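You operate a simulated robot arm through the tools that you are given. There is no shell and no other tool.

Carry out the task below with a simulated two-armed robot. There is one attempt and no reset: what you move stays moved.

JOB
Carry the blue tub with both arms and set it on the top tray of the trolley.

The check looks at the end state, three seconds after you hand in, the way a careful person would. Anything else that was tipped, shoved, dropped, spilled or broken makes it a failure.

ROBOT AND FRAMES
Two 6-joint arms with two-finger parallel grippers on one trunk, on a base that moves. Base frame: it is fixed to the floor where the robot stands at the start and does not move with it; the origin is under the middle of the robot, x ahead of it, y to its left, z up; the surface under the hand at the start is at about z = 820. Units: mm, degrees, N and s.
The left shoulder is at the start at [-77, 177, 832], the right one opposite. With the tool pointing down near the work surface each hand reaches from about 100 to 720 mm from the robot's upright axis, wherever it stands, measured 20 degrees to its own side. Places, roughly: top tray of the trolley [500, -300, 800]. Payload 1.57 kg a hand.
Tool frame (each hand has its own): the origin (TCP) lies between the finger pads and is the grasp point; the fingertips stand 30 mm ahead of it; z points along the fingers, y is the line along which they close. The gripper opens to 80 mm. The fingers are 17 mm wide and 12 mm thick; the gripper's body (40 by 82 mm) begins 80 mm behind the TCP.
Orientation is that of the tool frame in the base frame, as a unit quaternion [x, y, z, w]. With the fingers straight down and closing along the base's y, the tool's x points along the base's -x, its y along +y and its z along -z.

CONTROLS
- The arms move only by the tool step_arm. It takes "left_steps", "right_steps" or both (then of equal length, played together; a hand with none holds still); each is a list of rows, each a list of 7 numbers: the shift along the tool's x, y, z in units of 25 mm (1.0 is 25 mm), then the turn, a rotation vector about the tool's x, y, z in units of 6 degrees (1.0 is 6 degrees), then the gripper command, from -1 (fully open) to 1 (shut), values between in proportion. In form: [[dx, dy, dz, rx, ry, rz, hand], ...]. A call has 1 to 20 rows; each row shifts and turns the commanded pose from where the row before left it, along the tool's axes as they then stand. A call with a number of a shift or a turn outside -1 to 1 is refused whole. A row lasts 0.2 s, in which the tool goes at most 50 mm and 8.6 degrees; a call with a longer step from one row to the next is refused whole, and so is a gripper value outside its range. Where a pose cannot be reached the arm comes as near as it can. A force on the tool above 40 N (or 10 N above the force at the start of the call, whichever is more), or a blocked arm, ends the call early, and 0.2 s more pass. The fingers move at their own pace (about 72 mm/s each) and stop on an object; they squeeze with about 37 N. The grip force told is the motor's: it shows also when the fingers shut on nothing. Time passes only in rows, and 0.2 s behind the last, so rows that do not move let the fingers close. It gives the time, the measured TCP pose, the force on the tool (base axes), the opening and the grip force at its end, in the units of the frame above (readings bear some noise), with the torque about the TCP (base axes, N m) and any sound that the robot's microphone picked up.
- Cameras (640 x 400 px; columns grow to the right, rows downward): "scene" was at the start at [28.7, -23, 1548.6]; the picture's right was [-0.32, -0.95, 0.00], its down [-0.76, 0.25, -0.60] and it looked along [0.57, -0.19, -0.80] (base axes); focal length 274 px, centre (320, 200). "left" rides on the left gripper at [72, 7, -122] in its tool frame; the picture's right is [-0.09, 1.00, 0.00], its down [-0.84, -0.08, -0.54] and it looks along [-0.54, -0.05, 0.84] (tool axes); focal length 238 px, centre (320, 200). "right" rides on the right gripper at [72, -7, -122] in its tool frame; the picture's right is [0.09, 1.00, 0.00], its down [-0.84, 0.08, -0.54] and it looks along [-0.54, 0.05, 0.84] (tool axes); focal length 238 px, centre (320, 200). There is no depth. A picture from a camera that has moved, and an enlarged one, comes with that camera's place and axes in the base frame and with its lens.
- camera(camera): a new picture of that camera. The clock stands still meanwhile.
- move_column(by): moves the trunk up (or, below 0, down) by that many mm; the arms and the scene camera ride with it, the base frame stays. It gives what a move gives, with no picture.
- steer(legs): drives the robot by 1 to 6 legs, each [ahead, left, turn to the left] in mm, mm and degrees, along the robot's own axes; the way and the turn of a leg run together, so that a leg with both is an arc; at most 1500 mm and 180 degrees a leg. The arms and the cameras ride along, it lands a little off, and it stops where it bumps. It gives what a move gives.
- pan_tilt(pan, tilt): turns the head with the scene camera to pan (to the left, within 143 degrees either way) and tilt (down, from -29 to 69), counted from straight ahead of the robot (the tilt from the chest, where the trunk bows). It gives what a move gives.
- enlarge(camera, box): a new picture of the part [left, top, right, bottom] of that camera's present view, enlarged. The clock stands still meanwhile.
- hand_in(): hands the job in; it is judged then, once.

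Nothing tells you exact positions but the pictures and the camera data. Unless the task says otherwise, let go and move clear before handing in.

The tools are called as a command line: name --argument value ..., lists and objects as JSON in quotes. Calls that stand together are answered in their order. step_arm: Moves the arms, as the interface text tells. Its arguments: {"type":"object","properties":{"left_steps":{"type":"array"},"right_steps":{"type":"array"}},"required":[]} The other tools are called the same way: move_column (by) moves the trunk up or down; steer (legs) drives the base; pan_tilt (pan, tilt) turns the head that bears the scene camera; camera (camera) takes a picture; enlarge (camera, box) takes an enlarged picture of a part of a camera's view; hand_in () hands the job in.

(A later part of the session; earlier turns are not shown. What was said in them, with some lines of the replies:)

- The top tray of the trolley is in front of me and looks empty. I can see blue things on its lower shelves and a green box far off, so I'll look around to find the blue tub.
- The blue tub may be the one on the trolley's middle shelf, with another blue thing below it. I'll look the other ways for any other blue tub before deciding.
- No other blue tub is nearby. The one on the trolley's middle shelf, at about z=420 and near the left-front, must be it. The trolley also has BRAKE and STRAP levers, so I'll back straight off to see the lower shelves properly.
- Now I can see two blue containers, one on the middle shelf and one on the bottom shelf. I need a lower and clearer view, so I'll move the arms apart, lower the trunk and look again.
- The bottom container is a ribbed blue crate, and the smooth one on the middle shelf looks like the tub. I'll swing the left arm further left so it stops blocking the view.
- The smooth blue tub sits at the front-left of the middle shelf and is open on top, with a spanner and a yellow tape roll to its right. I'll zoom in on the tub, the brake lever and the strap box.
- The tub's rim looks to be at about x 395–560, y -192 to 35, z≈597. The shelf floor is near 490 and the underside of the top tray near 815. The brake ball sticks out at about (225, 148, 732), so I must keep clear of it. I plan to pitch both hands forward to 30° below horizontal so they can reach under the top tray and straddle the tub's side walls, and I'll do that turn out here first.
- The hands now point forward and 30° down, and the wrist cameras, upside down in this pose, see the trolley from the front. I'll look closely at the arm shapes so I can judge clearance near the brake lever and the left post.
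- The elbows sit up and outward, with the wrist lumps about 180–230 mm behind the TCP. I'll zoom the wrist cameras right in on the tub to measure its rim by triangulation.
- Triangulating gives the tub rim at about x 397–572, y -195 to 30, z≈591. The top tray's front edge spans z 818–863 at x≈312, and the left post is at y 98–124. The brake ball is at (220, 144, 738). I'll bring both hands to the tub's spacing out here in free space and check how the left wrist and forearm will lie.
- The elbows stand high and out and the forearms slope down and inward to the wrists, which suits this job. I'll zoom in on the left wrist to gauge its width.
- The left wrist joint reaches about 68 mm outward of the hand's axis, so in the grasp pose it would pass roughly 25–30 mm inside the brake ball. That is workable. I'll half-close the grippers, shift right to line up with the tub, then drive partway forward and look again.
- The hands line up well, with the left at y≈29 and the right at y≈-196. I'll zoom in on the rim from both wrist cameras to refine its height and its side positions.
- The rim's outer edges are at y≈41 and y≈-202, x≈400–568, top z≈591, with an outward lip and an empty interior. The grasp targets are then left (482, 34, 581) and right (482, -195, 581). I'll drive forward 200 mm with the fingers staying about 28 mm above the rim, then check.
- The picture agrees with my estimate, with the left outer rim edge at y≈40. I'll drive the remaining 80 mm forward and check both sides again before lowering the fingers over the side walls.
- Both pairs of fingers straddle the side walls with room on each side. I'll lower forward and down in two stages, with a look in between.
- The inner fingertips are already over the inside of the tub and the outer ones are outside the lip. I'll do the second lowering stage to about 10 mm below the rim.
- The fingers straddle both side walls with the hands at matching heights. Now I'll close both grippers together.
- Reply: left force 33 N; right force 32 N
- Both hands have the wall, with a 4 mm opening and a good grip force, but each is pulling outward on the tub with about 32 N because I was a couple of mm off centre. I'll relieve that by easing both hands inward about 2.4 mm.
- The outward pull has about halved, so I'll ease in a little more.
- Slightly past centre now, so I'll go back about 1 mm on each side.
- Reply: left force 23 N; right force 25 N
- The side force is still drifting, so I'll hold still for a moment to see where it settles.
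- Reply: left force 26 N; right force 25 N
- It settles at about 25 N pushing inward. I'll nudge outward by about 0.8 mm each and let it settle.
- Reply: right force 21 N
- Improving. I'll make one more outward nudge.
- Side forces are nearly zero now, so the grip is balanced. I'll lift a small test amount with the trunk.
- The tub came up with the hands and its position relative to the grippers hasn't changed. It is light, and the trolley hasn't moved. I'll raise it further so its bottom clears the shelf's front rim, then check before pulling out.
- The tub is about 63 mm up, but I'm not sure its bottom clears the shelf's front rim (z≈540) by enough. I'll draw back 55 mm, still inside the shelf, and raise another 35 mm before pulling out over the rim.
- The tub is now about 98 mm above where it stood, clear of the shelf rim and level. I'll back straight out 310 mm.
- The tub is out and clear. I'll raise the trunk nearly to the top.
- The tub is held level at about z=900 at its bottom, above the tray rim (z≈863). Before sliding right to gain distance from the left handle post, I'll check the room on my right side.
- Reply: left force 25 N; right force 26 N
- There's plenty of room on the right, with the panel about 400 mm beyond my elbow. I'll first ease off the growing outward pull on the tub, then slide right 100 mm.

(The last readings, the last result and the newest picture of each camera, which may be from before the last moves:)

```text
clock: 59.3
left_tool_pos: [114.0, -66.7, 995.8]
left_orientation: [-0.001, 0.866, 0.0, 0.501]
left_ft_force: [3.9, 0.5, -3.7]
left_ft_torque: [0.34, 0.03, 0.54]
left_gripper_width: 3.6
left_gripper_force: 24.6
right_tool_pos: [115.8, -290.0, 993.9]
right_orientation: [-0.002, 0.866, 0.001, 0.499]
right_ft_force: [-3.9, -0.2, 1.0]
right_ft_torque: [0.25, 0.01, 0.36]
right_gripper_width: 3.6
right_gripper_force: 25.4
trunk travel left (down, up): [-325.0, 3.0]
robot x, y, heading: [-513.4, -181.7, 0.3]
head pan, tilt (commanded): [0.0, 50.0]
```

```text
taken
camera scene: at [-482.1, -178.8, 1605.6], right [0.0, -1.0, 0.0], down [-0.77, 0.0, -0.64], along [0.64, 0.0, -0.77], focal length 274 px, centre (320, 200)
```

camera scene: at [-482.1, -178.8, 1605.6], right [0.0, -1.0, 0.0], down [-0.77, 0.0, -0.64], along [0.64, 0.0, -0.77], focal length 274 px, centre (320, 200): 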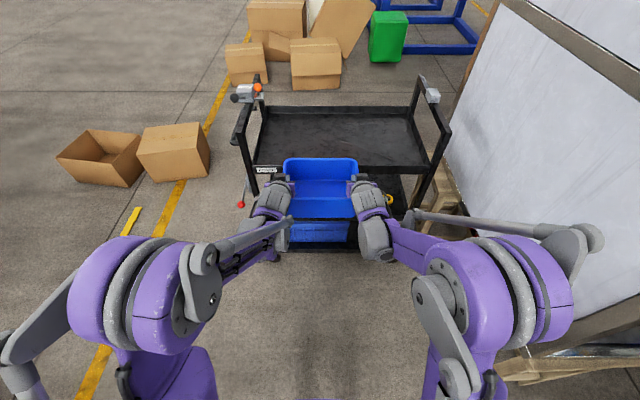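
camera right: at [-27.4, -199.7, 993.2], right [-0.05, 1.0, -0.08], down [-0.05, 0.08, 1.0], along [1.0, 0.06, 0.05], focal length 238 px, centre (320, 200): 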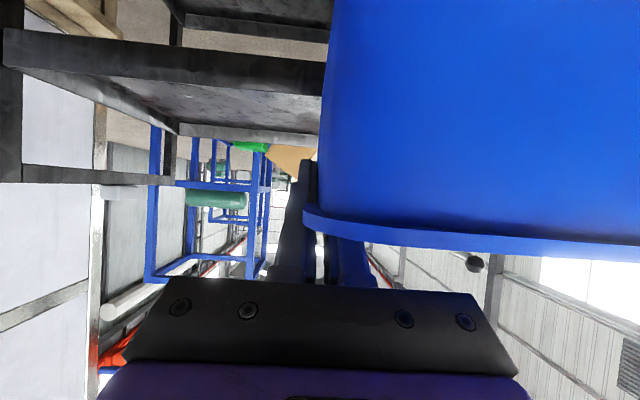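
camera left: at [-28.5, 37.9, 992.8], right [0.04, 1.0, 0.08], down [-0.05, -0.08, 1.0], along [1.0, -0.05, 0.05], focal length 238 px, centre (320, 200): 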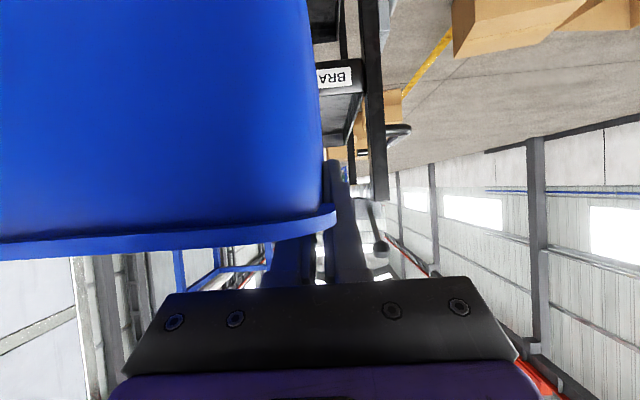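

Everything is balanced and the trolley is where it was, with the tray spanning about x 320–741, y -642 to 90. I'll drive forward in two parts to bring the tub over the tray, checking height clearance midway.

steer --legs '[[130, 0, 0]]'

camera --camera "scene"

camera --camera "left"

camera --camera "right"

```text
clock: 60.6
left_tool_pos: [242.1, -64.0, 994.2]
left_orientation: [-0.003, 0.866, 0.002, 0.5]
left_ft_force: [4.1, -1.0, -3.8]
left_ft_torque: [0.28, 0.07, 0.52]
left_gripper_width: 3.7
left_gripper_force: 24.6
right_tool_pos: [244.0, -287.8, 994.0]
right_orientation: [-0.004, 0.866, 0.002, 0.5]
right_ft_force: [-4.2, 0.8, 0.9]
right_ft_torque: [0.21, -0.1, 0.32]
right_gripper_width: 3.8
right_gripper_force: 24.5
trunk travel left (down, up): [-325.0, 3.0]
robot x, y, heading: [-390.2, -173.3, 0.5]
head pan, tilt (commanded): [0.0, 50.0]
```

```text
taken
camera scene: at [-354.2, -177.8, 1605.3], right [0.01, -1.0, 0.0], down [-0.77, -0.01, -0.64], along [0.64, 0.01, -0.77], focal length 274 px, centre (320, 200)
```

scene: 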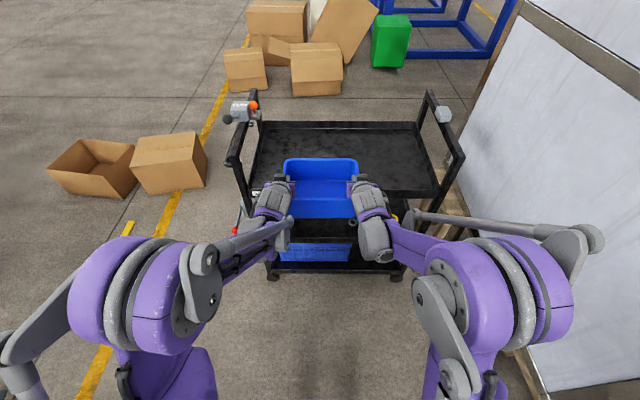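

```text
taken
camera left: at [99.5, -59.2, 992.4], right [0.04, 1.0, 0.08], down [-0.05, -0.08, 1.0], along [1.0, -0.04, 0.05], focal length 238 px, centre (320, 200)
```

left: 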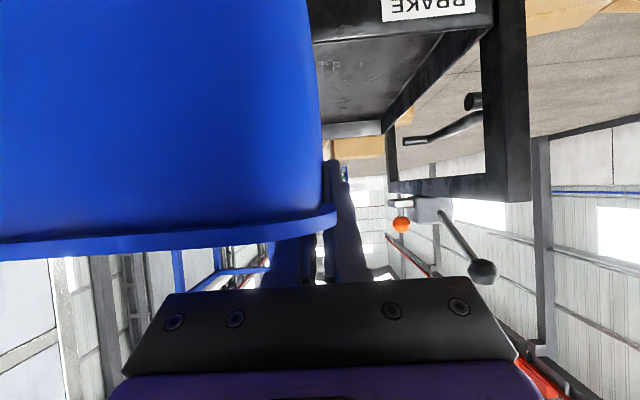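

```text
taken
camera right: at [101.2, -296.4, 992.9], right [-0.05, 1.0, -0.08], down [-0.05, 0.08, 1.0], along [1.0, 0.06, 0.05], focal length 238 px, centre (320, 200)
```

right: 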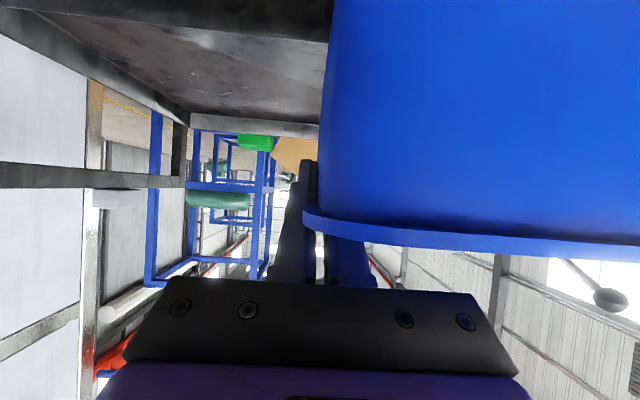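

The tub's bottom should pass about 30 mm or more above the tray's front rim. I'll carry on forward over the tray, correcting the small heading error.

steer --legs '[[130, 0, -0.3]]'

camera --camera "scene"

steer --legs '[[145, 0, 0]]'

camera --camera "scene"

camera --camera "left"

camera --camera "right"

```text
clock: 61.9
left_tool_pos: [371.8, -66.6, 994.6]
left_orientation: [-0.001, 0.866, 0.0, 0.501]
left_ft_force: [3.6, 0.3, -3.7]
left_ft_torque: [0.27, -0.01, 0.5]
left_gripper_width: 3.9
left_gripper_force: 24.3
right_tool_pos: [372.5, -291.0, 993.1]
right_orientation: [-0.002, 0.866, 0.001, 0.5]
right_ft_force: [-3.3, 0.1, 0.2]
right_ft_torque: [0.22, 0.03, 0.31]
right_gripper_width: 3.8
right_gripper_force: 24.7
trunk travel left (down, up): [-325.0, 3.0]
robot x, y, heading: [-259.8, -179.8, 0.3]
head pan, tilt (commanded): [0.0, 50.0]
```

```text
taken
camera scene: at [-224.7, -177.2, 1605.3], right [0.0, -1.0, 0.0], down [-0.77, 0.0, -0.64], along [0.64, 0.0, -0.77], focal length 274 px, centre (320, 200)
```

scene: 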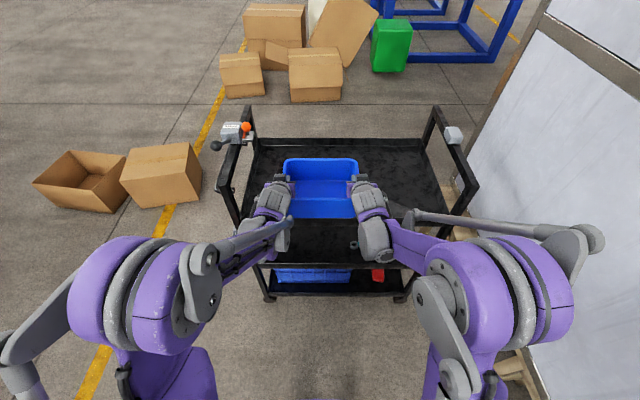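

```text
clock: 63.2
left_tool_pos: [514.8, -65.9, 994.5]
left_orientation: [-0.001, 0.866, 0.0, 0.5]
left_ft_force: [2.9, 0.0, -3.9]
left_ft_torque: [0.27, 0.0, 0.42]
left_gripper_width: 3.8
left_gripper_force: 24.7
right_tool_pos: [515.6, -289.8, 993.2]
right_orientation: [-0.002, 0.866, 0.001, 0.5]
right_ft_force: [-4.7, 0.5, 0.5]
right_ft_torque: [0.19, -0.02, 0.23]
right_gripper_width: 4.1
right_gripper_force: 25.1
trunk travel left (down, up): [-325.0, 3.0]
robot x, y, heading: [-113.7, -178.2, 0.2]
head pan, tilt (commanded): [0.0, 50.0]
```

```text
taken
camera scene: at [-81.5, -176.8, 1605.3], right [0.0, -1.0, 0.0], down [-0.77, 0.0, -0.64], along [0.64, 0.0, -0.77], focal length 274 px, centre (320, 200)
```

scene: 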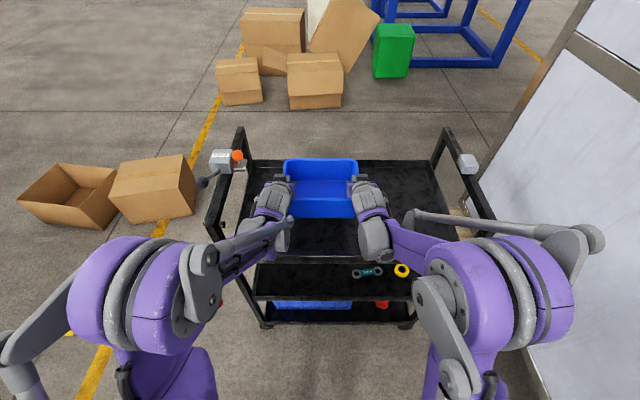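

```text
taken
camera left: at [372.5, -60.4, 992.4], right [0.04, 1.0, 0.08], down [-0.05, -0.08, 1.0], along [1.0, -0.05, 0.05], focal length 238 px, centre (320, 200)
```

left: 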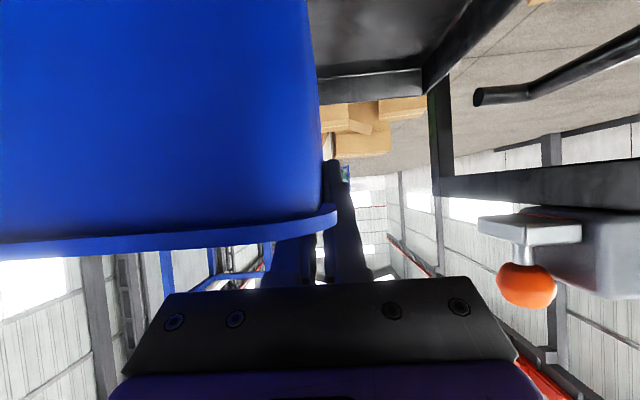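

```text
taken
camera right: at [372.9, -297.6, 992.9], right [-0.05, 1.0, -0.08], down [-0.05, 0.08, 1.0], along [1.0, 0.05, 0.05], focal length 238 px, centre (320, 200)
```

right: 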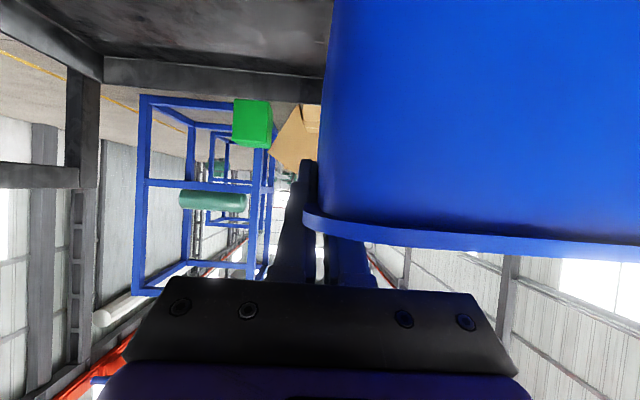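

The tub is over the tray, spanning about x 433–601 and y -300 to -57, well inside the rims. Now I'll lower with the trunk, first to a few centimetres above the tray floor.

move_column --by -58

camera --camera "scene"

enlarge --camera "scene" --box '[220, 130, 420, 270]'

camera --camera "right"

camera --camera "left"

```text
clock: 64.2
left_tool_pos: [516.1, -67.5, 937.9]
left_orientation: [-0.001, 0.866, 0.001, 0.5]
left_ft_force: [2.3, -0.1, -3.5]
left_ft_torque: [0.26, -0.02, 0.45]
left_gripper_width: 3.7
left_gripper_force: 24.1
right_tool_pos: [516.5, -290.3, 936.7]
right_orientation: [-0.001, 0.866, 0.0, 0.5]
right_ft_force: [-2.3, 0.2, -0.1]
right_ft_torque: [0.17, 0.04, 0.19]
right_gripper_width: 3.8
right_gripper_force: 24.5
trunk travel left (down, up): [-267.0, 61.0]
robot x, y, heading: [-116.3, -177.7, 0.3]
head pan, tilt (commanded): [0.0, 50.0]
```

```text
taken
camera scene: at [-77.8, -176.8, 1543.8], right [0.0, -1.0, 0.0], down [-0.77, 0.0, -0.64], along [0.64, 0.0, -0.77], focal length 274 px, centre (320, 200)
```

scene: 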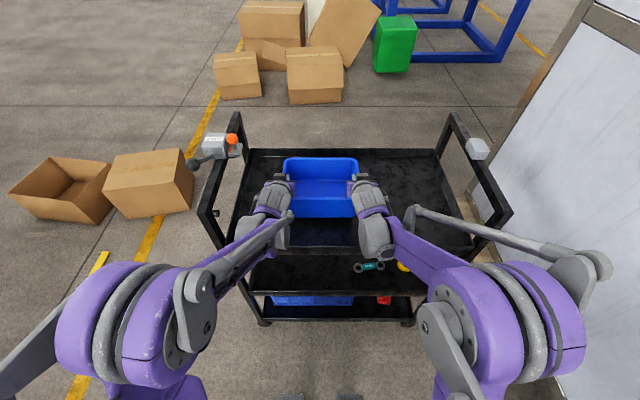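

```text
2.86 times, centred on (320, 200) of scene
camera zoom: at [-77.8, -176.8, 1543.8], right [0.0, -1.0, 0.0], down [-0.77, 0.0, -0.64], along [0.64, 0.0, -0.77], focal length 782 px, centre (320, 200)
```

zoom: 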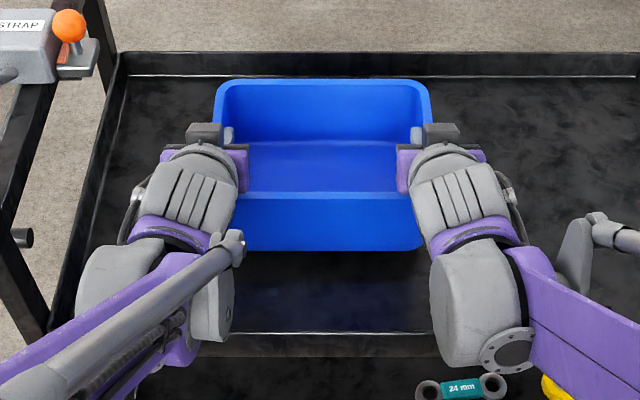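

```text
taken
camera right: at [374.2, -297.7, 935.5], right [-0.05, 1.0, -0.08], down [-0.05, 0.08, 1.0], along [1.0, 0.05, 0.05], focal length 238 px, centre (320, 200)
```

right: 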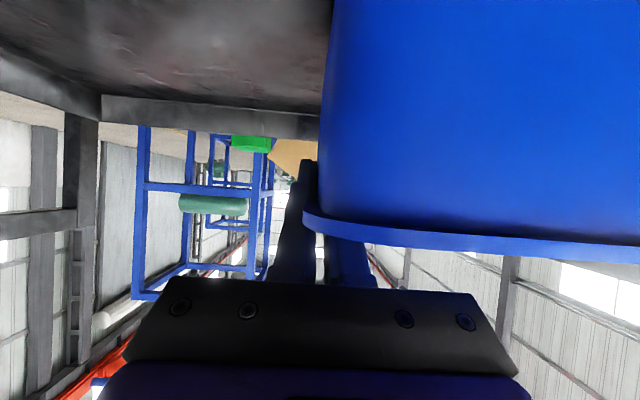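

```text
taken
camera left: at [373.8, -60.4, 935.1], right [0.04, 1.0, 0.08], down [-0.05, -0.08, 1.0], along [1.0, -0.05, 0.05], focal length 238 px, centre (320, 200)
```

left: 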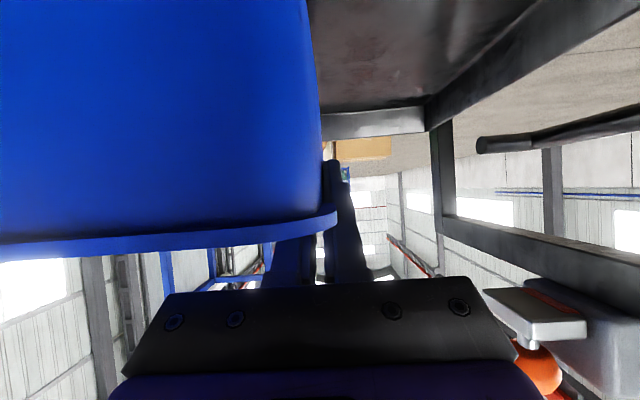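

Comparing shelf and tray views, the tub should touch down at a TCP height of about 912, roughly 25 mm lower. I'll go down 16 mm with the trunk, then feel for contact in small arm steps.

move_column --by -16

step_arm --left_steps '[[0.0693, 0, 0.04, 0, 0, 0, 1], [0.0693, 0, 0.04, 0, 0, 0, 1], [0, 0, 0, 0, 0, 0, 1]]' --right_steps '[[0.0693, 0, 0.04, 0, 0, 0, 1], [0.0693, 0, 0.04, 0, 0, 0, 1], [0, 0, 0, 0, 0, 0, 1]]'

enlarge --camera "scene" --box '[220, 130, 420, 270]'

```text
clock: 64.8
left_tool_pos: [514.3, -67.0, 920.0]
left_orientation: [-0.001, 0.866, 0.0, 0.5]
left_ft_force: [3.6, -0.1, -4.7]
left_ft_torque: [0.28, -0.02, 0.47]
left_gripper_width: 4.1
left_gripper_force: 24.9
right_tool_pos: [517.6, -289.5, 921.2]
right_orientation: [-0.002, 0.866, 0.001, 0.5]
right_ft_force: [-4.2, 0.6, 0.7]
right_ft_torque: [0.17, 0.0, 0.24]
right_gripper_width: 3.6
right_gripper_force: 24.7
trunk travel left (down, up): [-251.0, 77.0]
robot x, y, heading: [-113.7, -176.0, 0.1]
head pan, tilt (commanded): [0.0, 50.0]
```

```text
clock: 65.6
left_tool_pos: [516.4, -67.5, 917.9]
left_orientation: [-0.001, 0.866, 0.001, 0.5]
left_ft_force: [1.5, 3.8, -4.9]
left_ft_torque: [0.3, -0.04, 0.21]
left_gripper_width: 3.9
left_gripper_force: 25.2
right_tool_pos: [516.6, -289.3, 916.8]
right_orientation: [-0.002, 0.866, 0.001, 0.5]
right_ft_force: [-1.7, -3.5, 1.0]
right_ft_torque: [0.34, 0.09, 0.25]
right_gripper_width: 3.6
right_gripper_force: 24.6
trunk travel left (down, up): [-251.0, 77.0]
robot x, y, heading: [-117.1, -176.7, 0.3]
head pan, tilt (commanded): [0.0, 50.0]
```

```text
2.86 times, centred on (320, 200) of scene
camera zoom: at [-77.6, -176.8, 1526.7], right [0.0, -1.0, 0.0], down [-0.77, 0.0, -0.64], along [0.64, 0.0, -0.77], focal length 782 px, centre (320, 200)
```

zoom: 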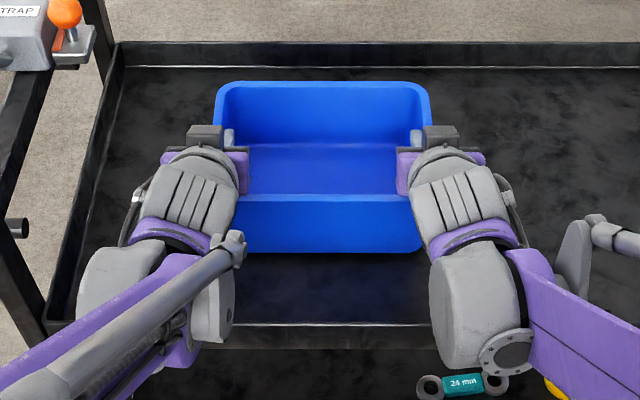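

No contact yet, as the vertical forces still sum to the tub's weight. I'll continue down in small steps.

step_arm --left_steps '[[0.0346, 0, 0.02, 0, 0, 0, 1], [0.0346, 0, 0.02, 0, 0, 0, 1], [0, 0, 0, 0, 0, 0, 1], [0, 0, 0, 0, 0, 0, 1]]' --right_steps '[[0.0346, 0, 0.02, 0, 0, 0, 1], [0.0346, 0, 0.02, 0, 0, 0, 1], [0, 0, 0, 0, 0, 0, 1], [0, 0, 0, 0, 0, 0, 1]]'

step_arm --left_steps '[[0.0346, 0, 0.02, 0, 0, 0, 1], [0, 0, 0, 0, 0, 0, 1], [0, 0, 0, 0, 0, 0, 1]]' --right_steps '[[0.0346, 0, 0.02, 0, 0, 0, 1], [0, 0, 0, 0, 0, 0, 1], [0, 0, 0, 0, 0, 0, 1]]'

```text
clock: 66.6
left_tool_pos: [516.1, -65.8, 915.1]
left_orientation: [-0.002, 0.866, 0.001, 0.5]
left_ft_force: [1.7, 3.4, -2.9]
left_ft_torque: [0.23, 0.17, 0.3]
left_gripper_width: 3.7
left_gripper_force: 24.7
right_tool_pos: [517.4, -290.5, 914.7]
right_orientation: [-0.002, 0.866, 0.001, 0.499]
right_ft_force: [-2.5, -3.5, -0.6]
right_ft_torque: [0.12, -0.17, 0.09]
right_gripper_width: 3.8
right_gripper_force: 24.7
trunk travel left (down, up): [-251.0, 77.0]
robot x, y, heading: [-111.5, -178.7, 0.3]
head pan, tilt (commanded): [0.0, 50.0]
```

```text
clock: 67.4
left_tool_pos: [515.4, -66.8, 913.9]
left_orientation: [-0.001, 0.866, -0.001, 0.5]
left_ft_force: [0.5, 2.9, -2.6]
left_ft_torque: [0.07, 0.1, 0.31]
left_gripper_width: 3.6
left_gripper_force: 24.3
right_tool_pos: [515.9, -289.5, 914.1]
right_orientation: [-0.002, 0.866, 0.002, 0.5]
right_ft_force: [-1.3, -2.2, -0.8]
right_ft_torque: [0.02, -0.09, 0.02]
right_gripper_width: 3.7
right_gripper_force: 23.7
trunk travel left (down, up): [-251.0, 77.0]
robot x, y, heading: [-114.4, -172.3, 0.1]
head pan, tilt (commanded): [0.0, 50.0]
```

Still a slight net downward load, so the tub hasn't landed. I'll go down another millimetre or two at a time.

step_arm --left_steps '[[0.0346, 0, 0.02, 0, 0, 0, 1], [0, 0, 0, 0, 0, 0, 1], [0, 0, 0, 0, 0, 0, 1]]' --right_steps '[[0.0346, 0, 0.02, 0, 0, 0, 1], [0, 0, 0, 0, 0, 0, 1], [0, 0, 0, 0, 0, 0, 1]]'

step_arm --left_steps '[[0.0346, 0, 0.02, 0, 0, 0, 1], [0, 0, 0, 0, 0, 0, 1], [0, 0, 0, 0, 0, 0, 1]]' --right_steps '[[0.0346, 0, 0.02, 0, 0, 0, 1], [0, 0, 0, 0, 0, 0, 1], [0, 0, 0, 0, 0, 0, 1]]'

```text
clock: 68.2
left_tool_pos: [515.2, -66.9, 912.3]
left_orientation: [-0.001, 0.866, 0.0, 0.499]
left_ft_force: [2.1, 0.5, -2.3]
left_ft_torque: [0.24, -0.05, 0.46]
left_gripper_width: 4.0
left_gripper_force: 24.8
right_tool_pos: [516.7, -290.8, 913.1]
right_orientation: [-0.001, 0.866, 0.001, 0.5]
right_ft_force: [-2.8, -0.2, -0.3]
right_ft_torque: [0.03, 0.1, 0.11]
right_gripper_width: 3.8
right_gripper_force: 24.8
trunk travel left (down, up): [-251.0, 77.0]
robot x, y, heading: [-114.9, -177.9, 0.5]
head pan, tilt (commanded): [0.0, 50.0]
```

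```text
clock: 69.0
left_tool_pos: [514.8, -65.8, 911.7]
left_orientation: [-0.001, 0.866, 0.0, 0.5]
left_ft_force: [4.5, -0.1, -4.8]
left_ft_torque: [0.3, -0.15, 0.62]
left_gripper_width: 3.8
left_gripper_force: 24.5
right_tool_pos: [515.3, -290.4, 910.5]
right_orientation: [-0.002, 0.866, 0.001, 0.5]
right_ft_force: [-4.2, -0.3, 0.3]
right_ft_torque: [0.22, 0.12, 0.44]
right_gripper_width: 3.6
right_gripper_force: 24.9
trunk travel left (down, up): [-251.0, 77.0]
robot x, y, heading: [-115.2, -173.6, 0.2]
head pan, tilt (commanded): [0.0, 50.0]
```

Not touching yet. I'll keep going in 1 mm steps.

step_arm --left_steps '[[0.0346, 0, 0.02, 0, 0, 0, 1], [0, 0, 0, 0, 0, 0, 1], [0, 0, 0, 0, 0, 0, 1]]' --right_steps '[[0.0346, 0, 0.02, 0, 0, 0, 1], [0, 0, 0, 0, 0, 0, 1], [0, 0, 0, 0, 0, 0, 1]]'

step_arm --left_steps '[[0.0346, 0, 0.02, 0, 0, 0, 1], [0, 0, 0, 0, 0, 0, 1], [0, 0, 0, 0, 0, 0, 1]]' --right_steps '[[0.0346, 0, 0.02, 0, 0, 0, 1], [0, 0, 0, 0, 0, 0, 1], [0, 0, 0, 0, 0, 0, 1]]'

enlarge --camera "scene" --box '[220, 130, 420, 270]'

```text
clock: 69.8
left_tool_pos: [514.6, -65.9, 910.0]
left_orientation: [0.0, 0.866, 0.0, 0.5]
left_ft_force: [5.6, -1.6, -4.4]
left_ft_torque: [0.37, -0.03, 0.69]
left_gripper_width: 3.9
left_gripper_force: 24.3
right_tool_pos: [516.4, -290.7, 909.4]
right_orientation: [-0.002, 0.866, 0.001, 0.5]
right_ft_force: [-6.3, 1.0, 1.4]
right_ft_torque: [0.3, 0.0, 0.61]
right_gripper_width: 3.6
right_gripper_force: 24.6
trunk travel left (down, up): [-251.0, 77.0]
robot x, y, heading: [-113.8, -182.9, 0.0]
head pan, tilt (commanded): [0.0, 50.0]
```

```text
clock: 70.6
left_tool_pos: [514.0, -66.9, 910.1]
left_orientation: [-0.001, 0.866, 0.0, 0.5]
left_ft_force: [6.0, 0.2, -3.2]
left_ft_torque: [0.31, 0.05, 0.7]
left_gripper_width: 4.1
left_gripper_force: 24.9
right_tool_pos: [516.0, -291.5, 910.1]
right_orientation: [-0.002, 0.866, 0.001, 0.501]
right_ft_force: [-0.7, 0.3, 15.0]
right_ft_torque: [0.17, 0.42, 0.59]
right_gripper_width: 3.8
right_gripper_force: 24.8
trunk travel left (down, up): [-251.0, 77.0]
robot x, y, heading: [-114.8, -181.5, 0.1]
head pan, tilt (commanded): [0.0, 50.0]
```

```text
2.86 times, centred on (320, 200) of scene
camera zoom: at [-78.1, -176.4, 1526.8], right [0.0, -1.0, 0.0], down [-0.77, 0.0, -0.64], along [0.64, 0.0, -0.77], focal length 782 px, centre (320, 200)
```

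zoom: 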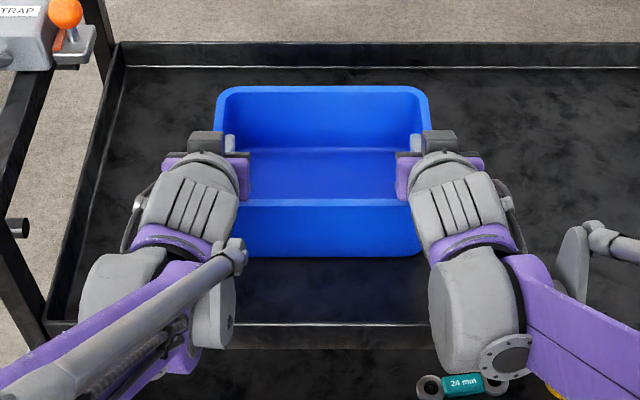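

The right side has touched down with +15 N, and the left is a fraction higher. I'll lower just the left a little to seat the tub evenly.

step_arm --left_steps '[[0.0277, 0, 0.016, 0, 0, 0, 1], [0, 0, 0, 0, 0, 0, 1], [0, 0, 0, 0, 0, 0, 1]]' --right_steps '[[0, 0, 0, 0, 0, 0, 1], [0, 0, 0, 0, 0, 0, 1], [0, 0, 0, 0, 0, 0, 1]]'

```text
clock: 71.4
left_tool_pos: [514.4, -66.7, 910.3]
left_orientation: [-0.001, 0.866, 0.0, 0.501]
left_ft_force: [2.0, 1.4, 10.4]
left_ft_torque: [0.19, 0.49, 0.34]
left_gripper_width: 4.0
left_gripper_force: 24.5
right_tool_pos: [515.3, -289.4, 909.8]
right_orientation: [-0.001, 0.866, 0.001, 0.501]
right_ft_force: [4.4, 0.5, 10.1]
right_ft_torque: [-0.02, -0.73, 0.04]
right_gripper_width: 3.8
right_gripper_force: 24.9
trunk travel left (down, up): [-251.0, 77.0]
robot x, y, heading: [-116.8, -180.6, 0.0]
head pan, tilt (commanded): [0.0, 50.0]
```

Both sides now press evenly on the tray at about 10 N each, so the tub is seated. I'll open both grippers together.

step_arm --left_steps '[[0, 0, 0, 0, 0, 0, 0.8], [0, 0, 0, 0, 0, 0, 0.5], [0, 0, 0, 0, 0, 0, 0.1], [0, 0, 0, 0, 0, 0, -0.3], [0, 0, 0, 0, 0, 0, -0.3], [0, 0, 0, 0, 0, 0, -0.3]]' --right_steps '[[0, 0, 0, 0, 0, 0, 0.8], [0, 0, 0, 0, 0, 0, 0.5], [0, 0, 0, 0, 0, 0, 0.1], [0, 0, 0, 0, 0, 0, -0.3], [0, 0, 0, 0, 0, 0, -0.3], [0, 0, 0, 0, 0, 0, -0.3]]'

camera --camera "left"

camera --camera "right"

enlarge --camera "scene" --box '[220, 130, 420, 270]'

```text
clock: 72.8
left_tool_pos: [513.6, -66.3, 908.5]
left_orientation: [-0.001, 0.867, 0.0, 0.499]
left_ft_force: [-1.1, 0.8, 0.4]
left_ft_torque: [0.0, 0.03, 0.02]
left_gripper_width: 52.0
left_gripper_force: 0.0
right_tool_pos: [516.3, -290.2, 909.6]
right_orientation: [-0.001, 0.866, 0.001, 0.5]
right_ft_force: [0.1, -0.5, 0.8]
right_ft_torque: [0.01, -0.03, 0.02]
right_gripper_width: 52.0
right_gripper_force: 0.1
trunk travel left (down, up): [-251.0, 77.0]
robot x, y, heading: [-116.7, -179.3, 0.4]
head pan, tilt (commanded): [0.0, 50.0]
```

```text
taken
camera left: at [373.1, -60.6, 906.9], right [0.04, 1.0, 0.08], down [-0.05, -0.08, 1.0], along [1.0, -0.05, 0.05], focal length 238 px, centre (320, 200)
```

left: 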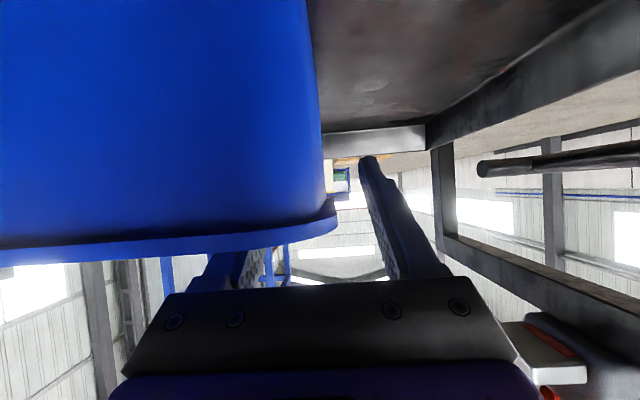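

```text
taken
camera right: at [373.6, -297.9, 908.0], right [-0.05, 1.0, -0.08], down [-0.05, 0.08, 1.0], along [1.0, 0.05, 0.05], focal length 238 px, centre (320, 200)
```

right: 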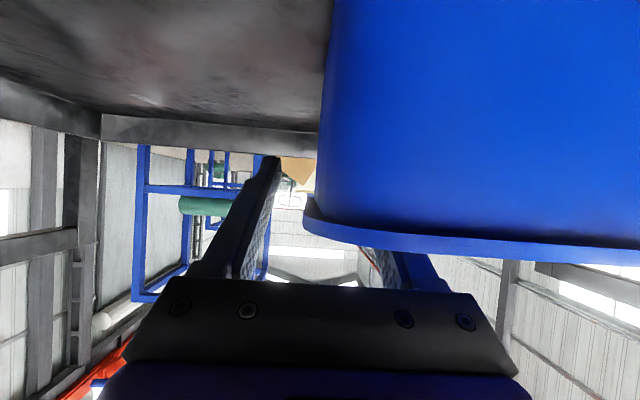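

```text
2.86 times, centred on (320, 200) of scene
camera zoom: at [-77.8, -176.8, 1526.7], right [0.0, -1.0, 0.0], down [-0.77, 0.0, -0.64], along [0.64, 0.0, -0.77], focal length 782 px, centre (320, 200)
```

zoom: 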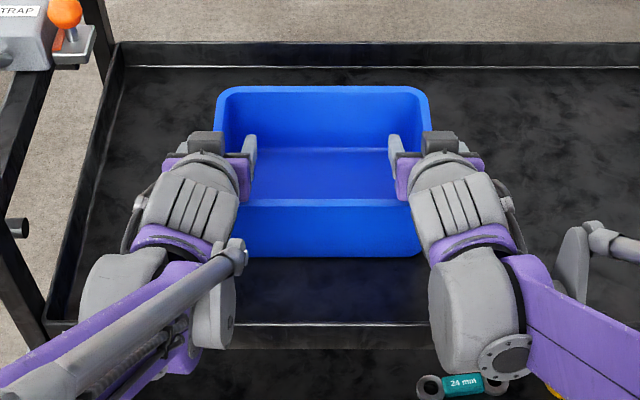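

The tub is released and standing flat, with the fingers clear of the walls on both sides. I'll lift the hands straight up with the trunk.

move_column --by 74

camera --camera "scene"

camera --camera "left"

```text
clock: 74.0
left_tool_pos: [514.2, -67.8, 984.0]
left_orientation: [-0.002, 0.866, 0.001, 0.5]
left_ft_force: [-1.0, 0.2, 0.1]
left_ft_torque: [-0.01, -0.04, -0.01]
left_gripper_width: 52.0
left_gripper_force: 0.0
right_tool_pos: [515.4, -290.7, 983.4]
right_orientation: [-0.002, 0.866, 0.002, 0.5]
right_ft_force: [-0.5, 1.2, -0.1]
right_ft_torque: [0.01, -0.04, 0.0]
right_gripper_width: 51.8
right_gripper_force: 0.1
trunk travel left (down, up): [-325.0, 3.0]
robot x, y, heading: [-112.5, -179.9, 0.1]
head pan, tilt (commanded): [0.0, 50.0]
```

```text
taken
camera scene: at [-81.5, -176.8, 1605.6], right [0.0, -1.0, 0.0], down [-0.77, 0.0, -0.64], along [0.64, 0.0, -0.77], focal length 274 px, centre (320, 200)
```

scene: 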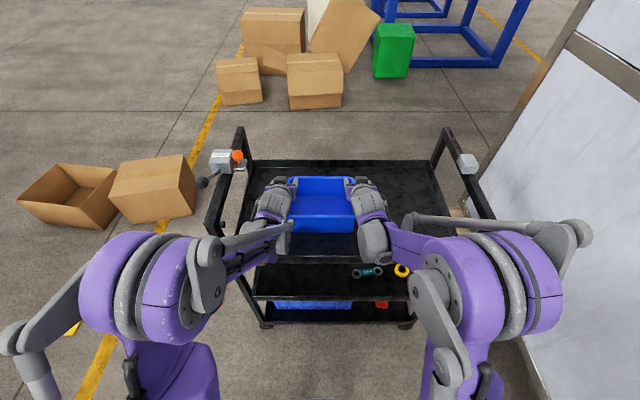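

```text
taken
camera left: at [372.7, -60.4, 981.0], right [0.04, 1.0, 0.08], down [-0.05, -0.08, 1.0], along [1.0, -0.05, 0.05], focal length 238 px, centre (320, 200)
```

left: 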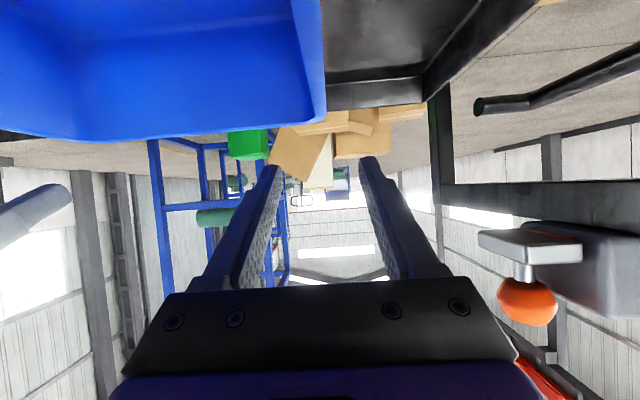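

The hands are well above the tub and it stayed on the tray. I'll back away straight and take a final look.

steer --legs '[[-380, 0, 0]]'

pan_tilt --pan 0 --tilt 42

camera --camera "scene"

enlarge --camera "scene" --box '[210, 100, 480, 300]'

```text
clock: 76.4
left_tool_pos: [131.2, -66.1, 982.9]
left_orientation: [-0.002, 0.866, 0.001, 0.499]
left_ft_force: [0.0, -0.2, -0.9]
left_ft_torque: [-0.04, 0.0, 0.0]
left_gripper_width: 51.7
left_gripper_force: 0.0
right_tool_pos: [134.0, -290.4, 983.7]
right_orientation: [-0.003, 0.866, 0.002, 0.5]
right_ft_force: [-0.8, 0.9, -0.5]
right_ft_torque: [-0.02, -0.01, 0.01]
right_gripper_width: 52.2
right_gripper_force: 0.0
trunk travel left (down, up): [-325.0, 3.0]
robot x, y, heading: [-492.5, -178.7, 0.3]
head pan, tilt (commanded): [0.0, 50.0]
```

```text
clock: 77.1
left_tool_pos: [130.7, -65.9, 982.7]
left_orientation: [-0.003, 0.866, 0.001, 0.5]
left_ft_force: [0.7, 0.0, 0.3]
left_ft_torque: [0.01, 0.0, -0.02]
left_gripper_width: 51.9
left_gripper_force: 0.1
right_tool_pos: [132.6, -288.1, 983.9]
right_orientation: [-0.004, 0.866, 0.003, 0.5]
right_ft_force: [-0.1, 0.1, -0.7]
right_ft_torque: [0.0, 0.03, 0.03]
right_gripper_width: 52.0
right_gripper_force: 0.1
trunk travel left (down, up): [-325.0, 3.0]
robot x, y, heading: [-497.7, -179.5, 0.3]
head pan, tilt (commanded): [0.0, 42.0]
```

```text
taken
camera scene: at [-458.0, -178.4, 1616.8], right [0.01, -1.0, 0.0], down [-0.67, 0.0, -0.74], along [0.74, 0.0, -0.67], focal length 274 px, centre (320, 200)
```

scene: 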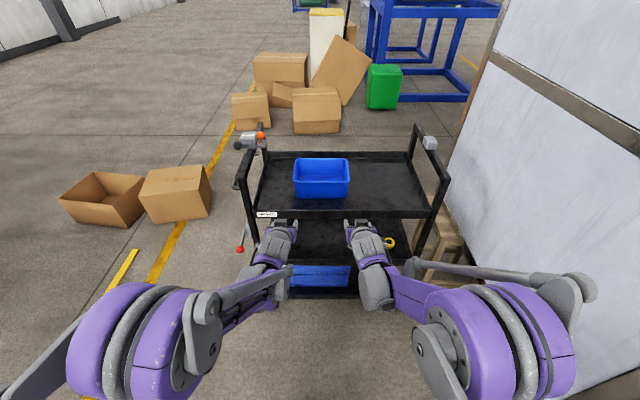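

```text
2.00 times, centred on (345, 200) of scene
camera zoom: at [-458.0, -178.4, 1616.8], right [0.01, -1.0, 0.0], down [-0.67, 0.0, -0.74], along [0.74, 0.0, -0.67], focal length 547 px, centre (270, 200)
```

zoom: 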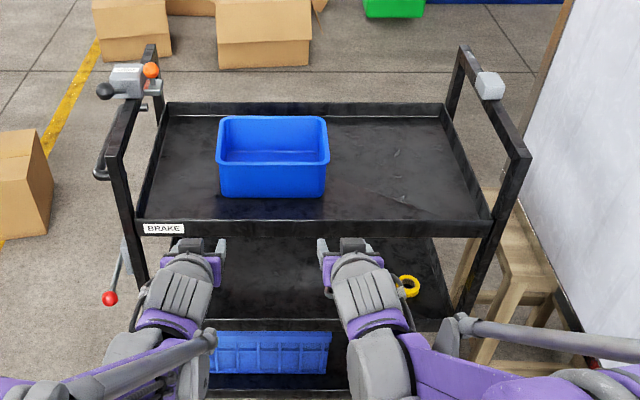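

The tub stands upright and level on the top tray, both hands are empty and clear, and the trolley, brake lever, spanner, tape and crate are where they were. I'm handing in.

hand_in

```text
The job is handed in.
```

The blue tub is on the trolley's top tray. It stands upright and flat, well inside the rims, at about x 433–601 and y -300 to -57. I carried it with both arms and have handed the job in.

I took it to be the smooth, empty tub on the middle shelf. The ribbed blue crate on the bottom shelf stayed where it was.

In the last picture, both hands were open and clear of the trolley. The trolley and its brake lever had not moved, and nothing else looked disturbed. I did not touch the BRAKE or STRAP levers.
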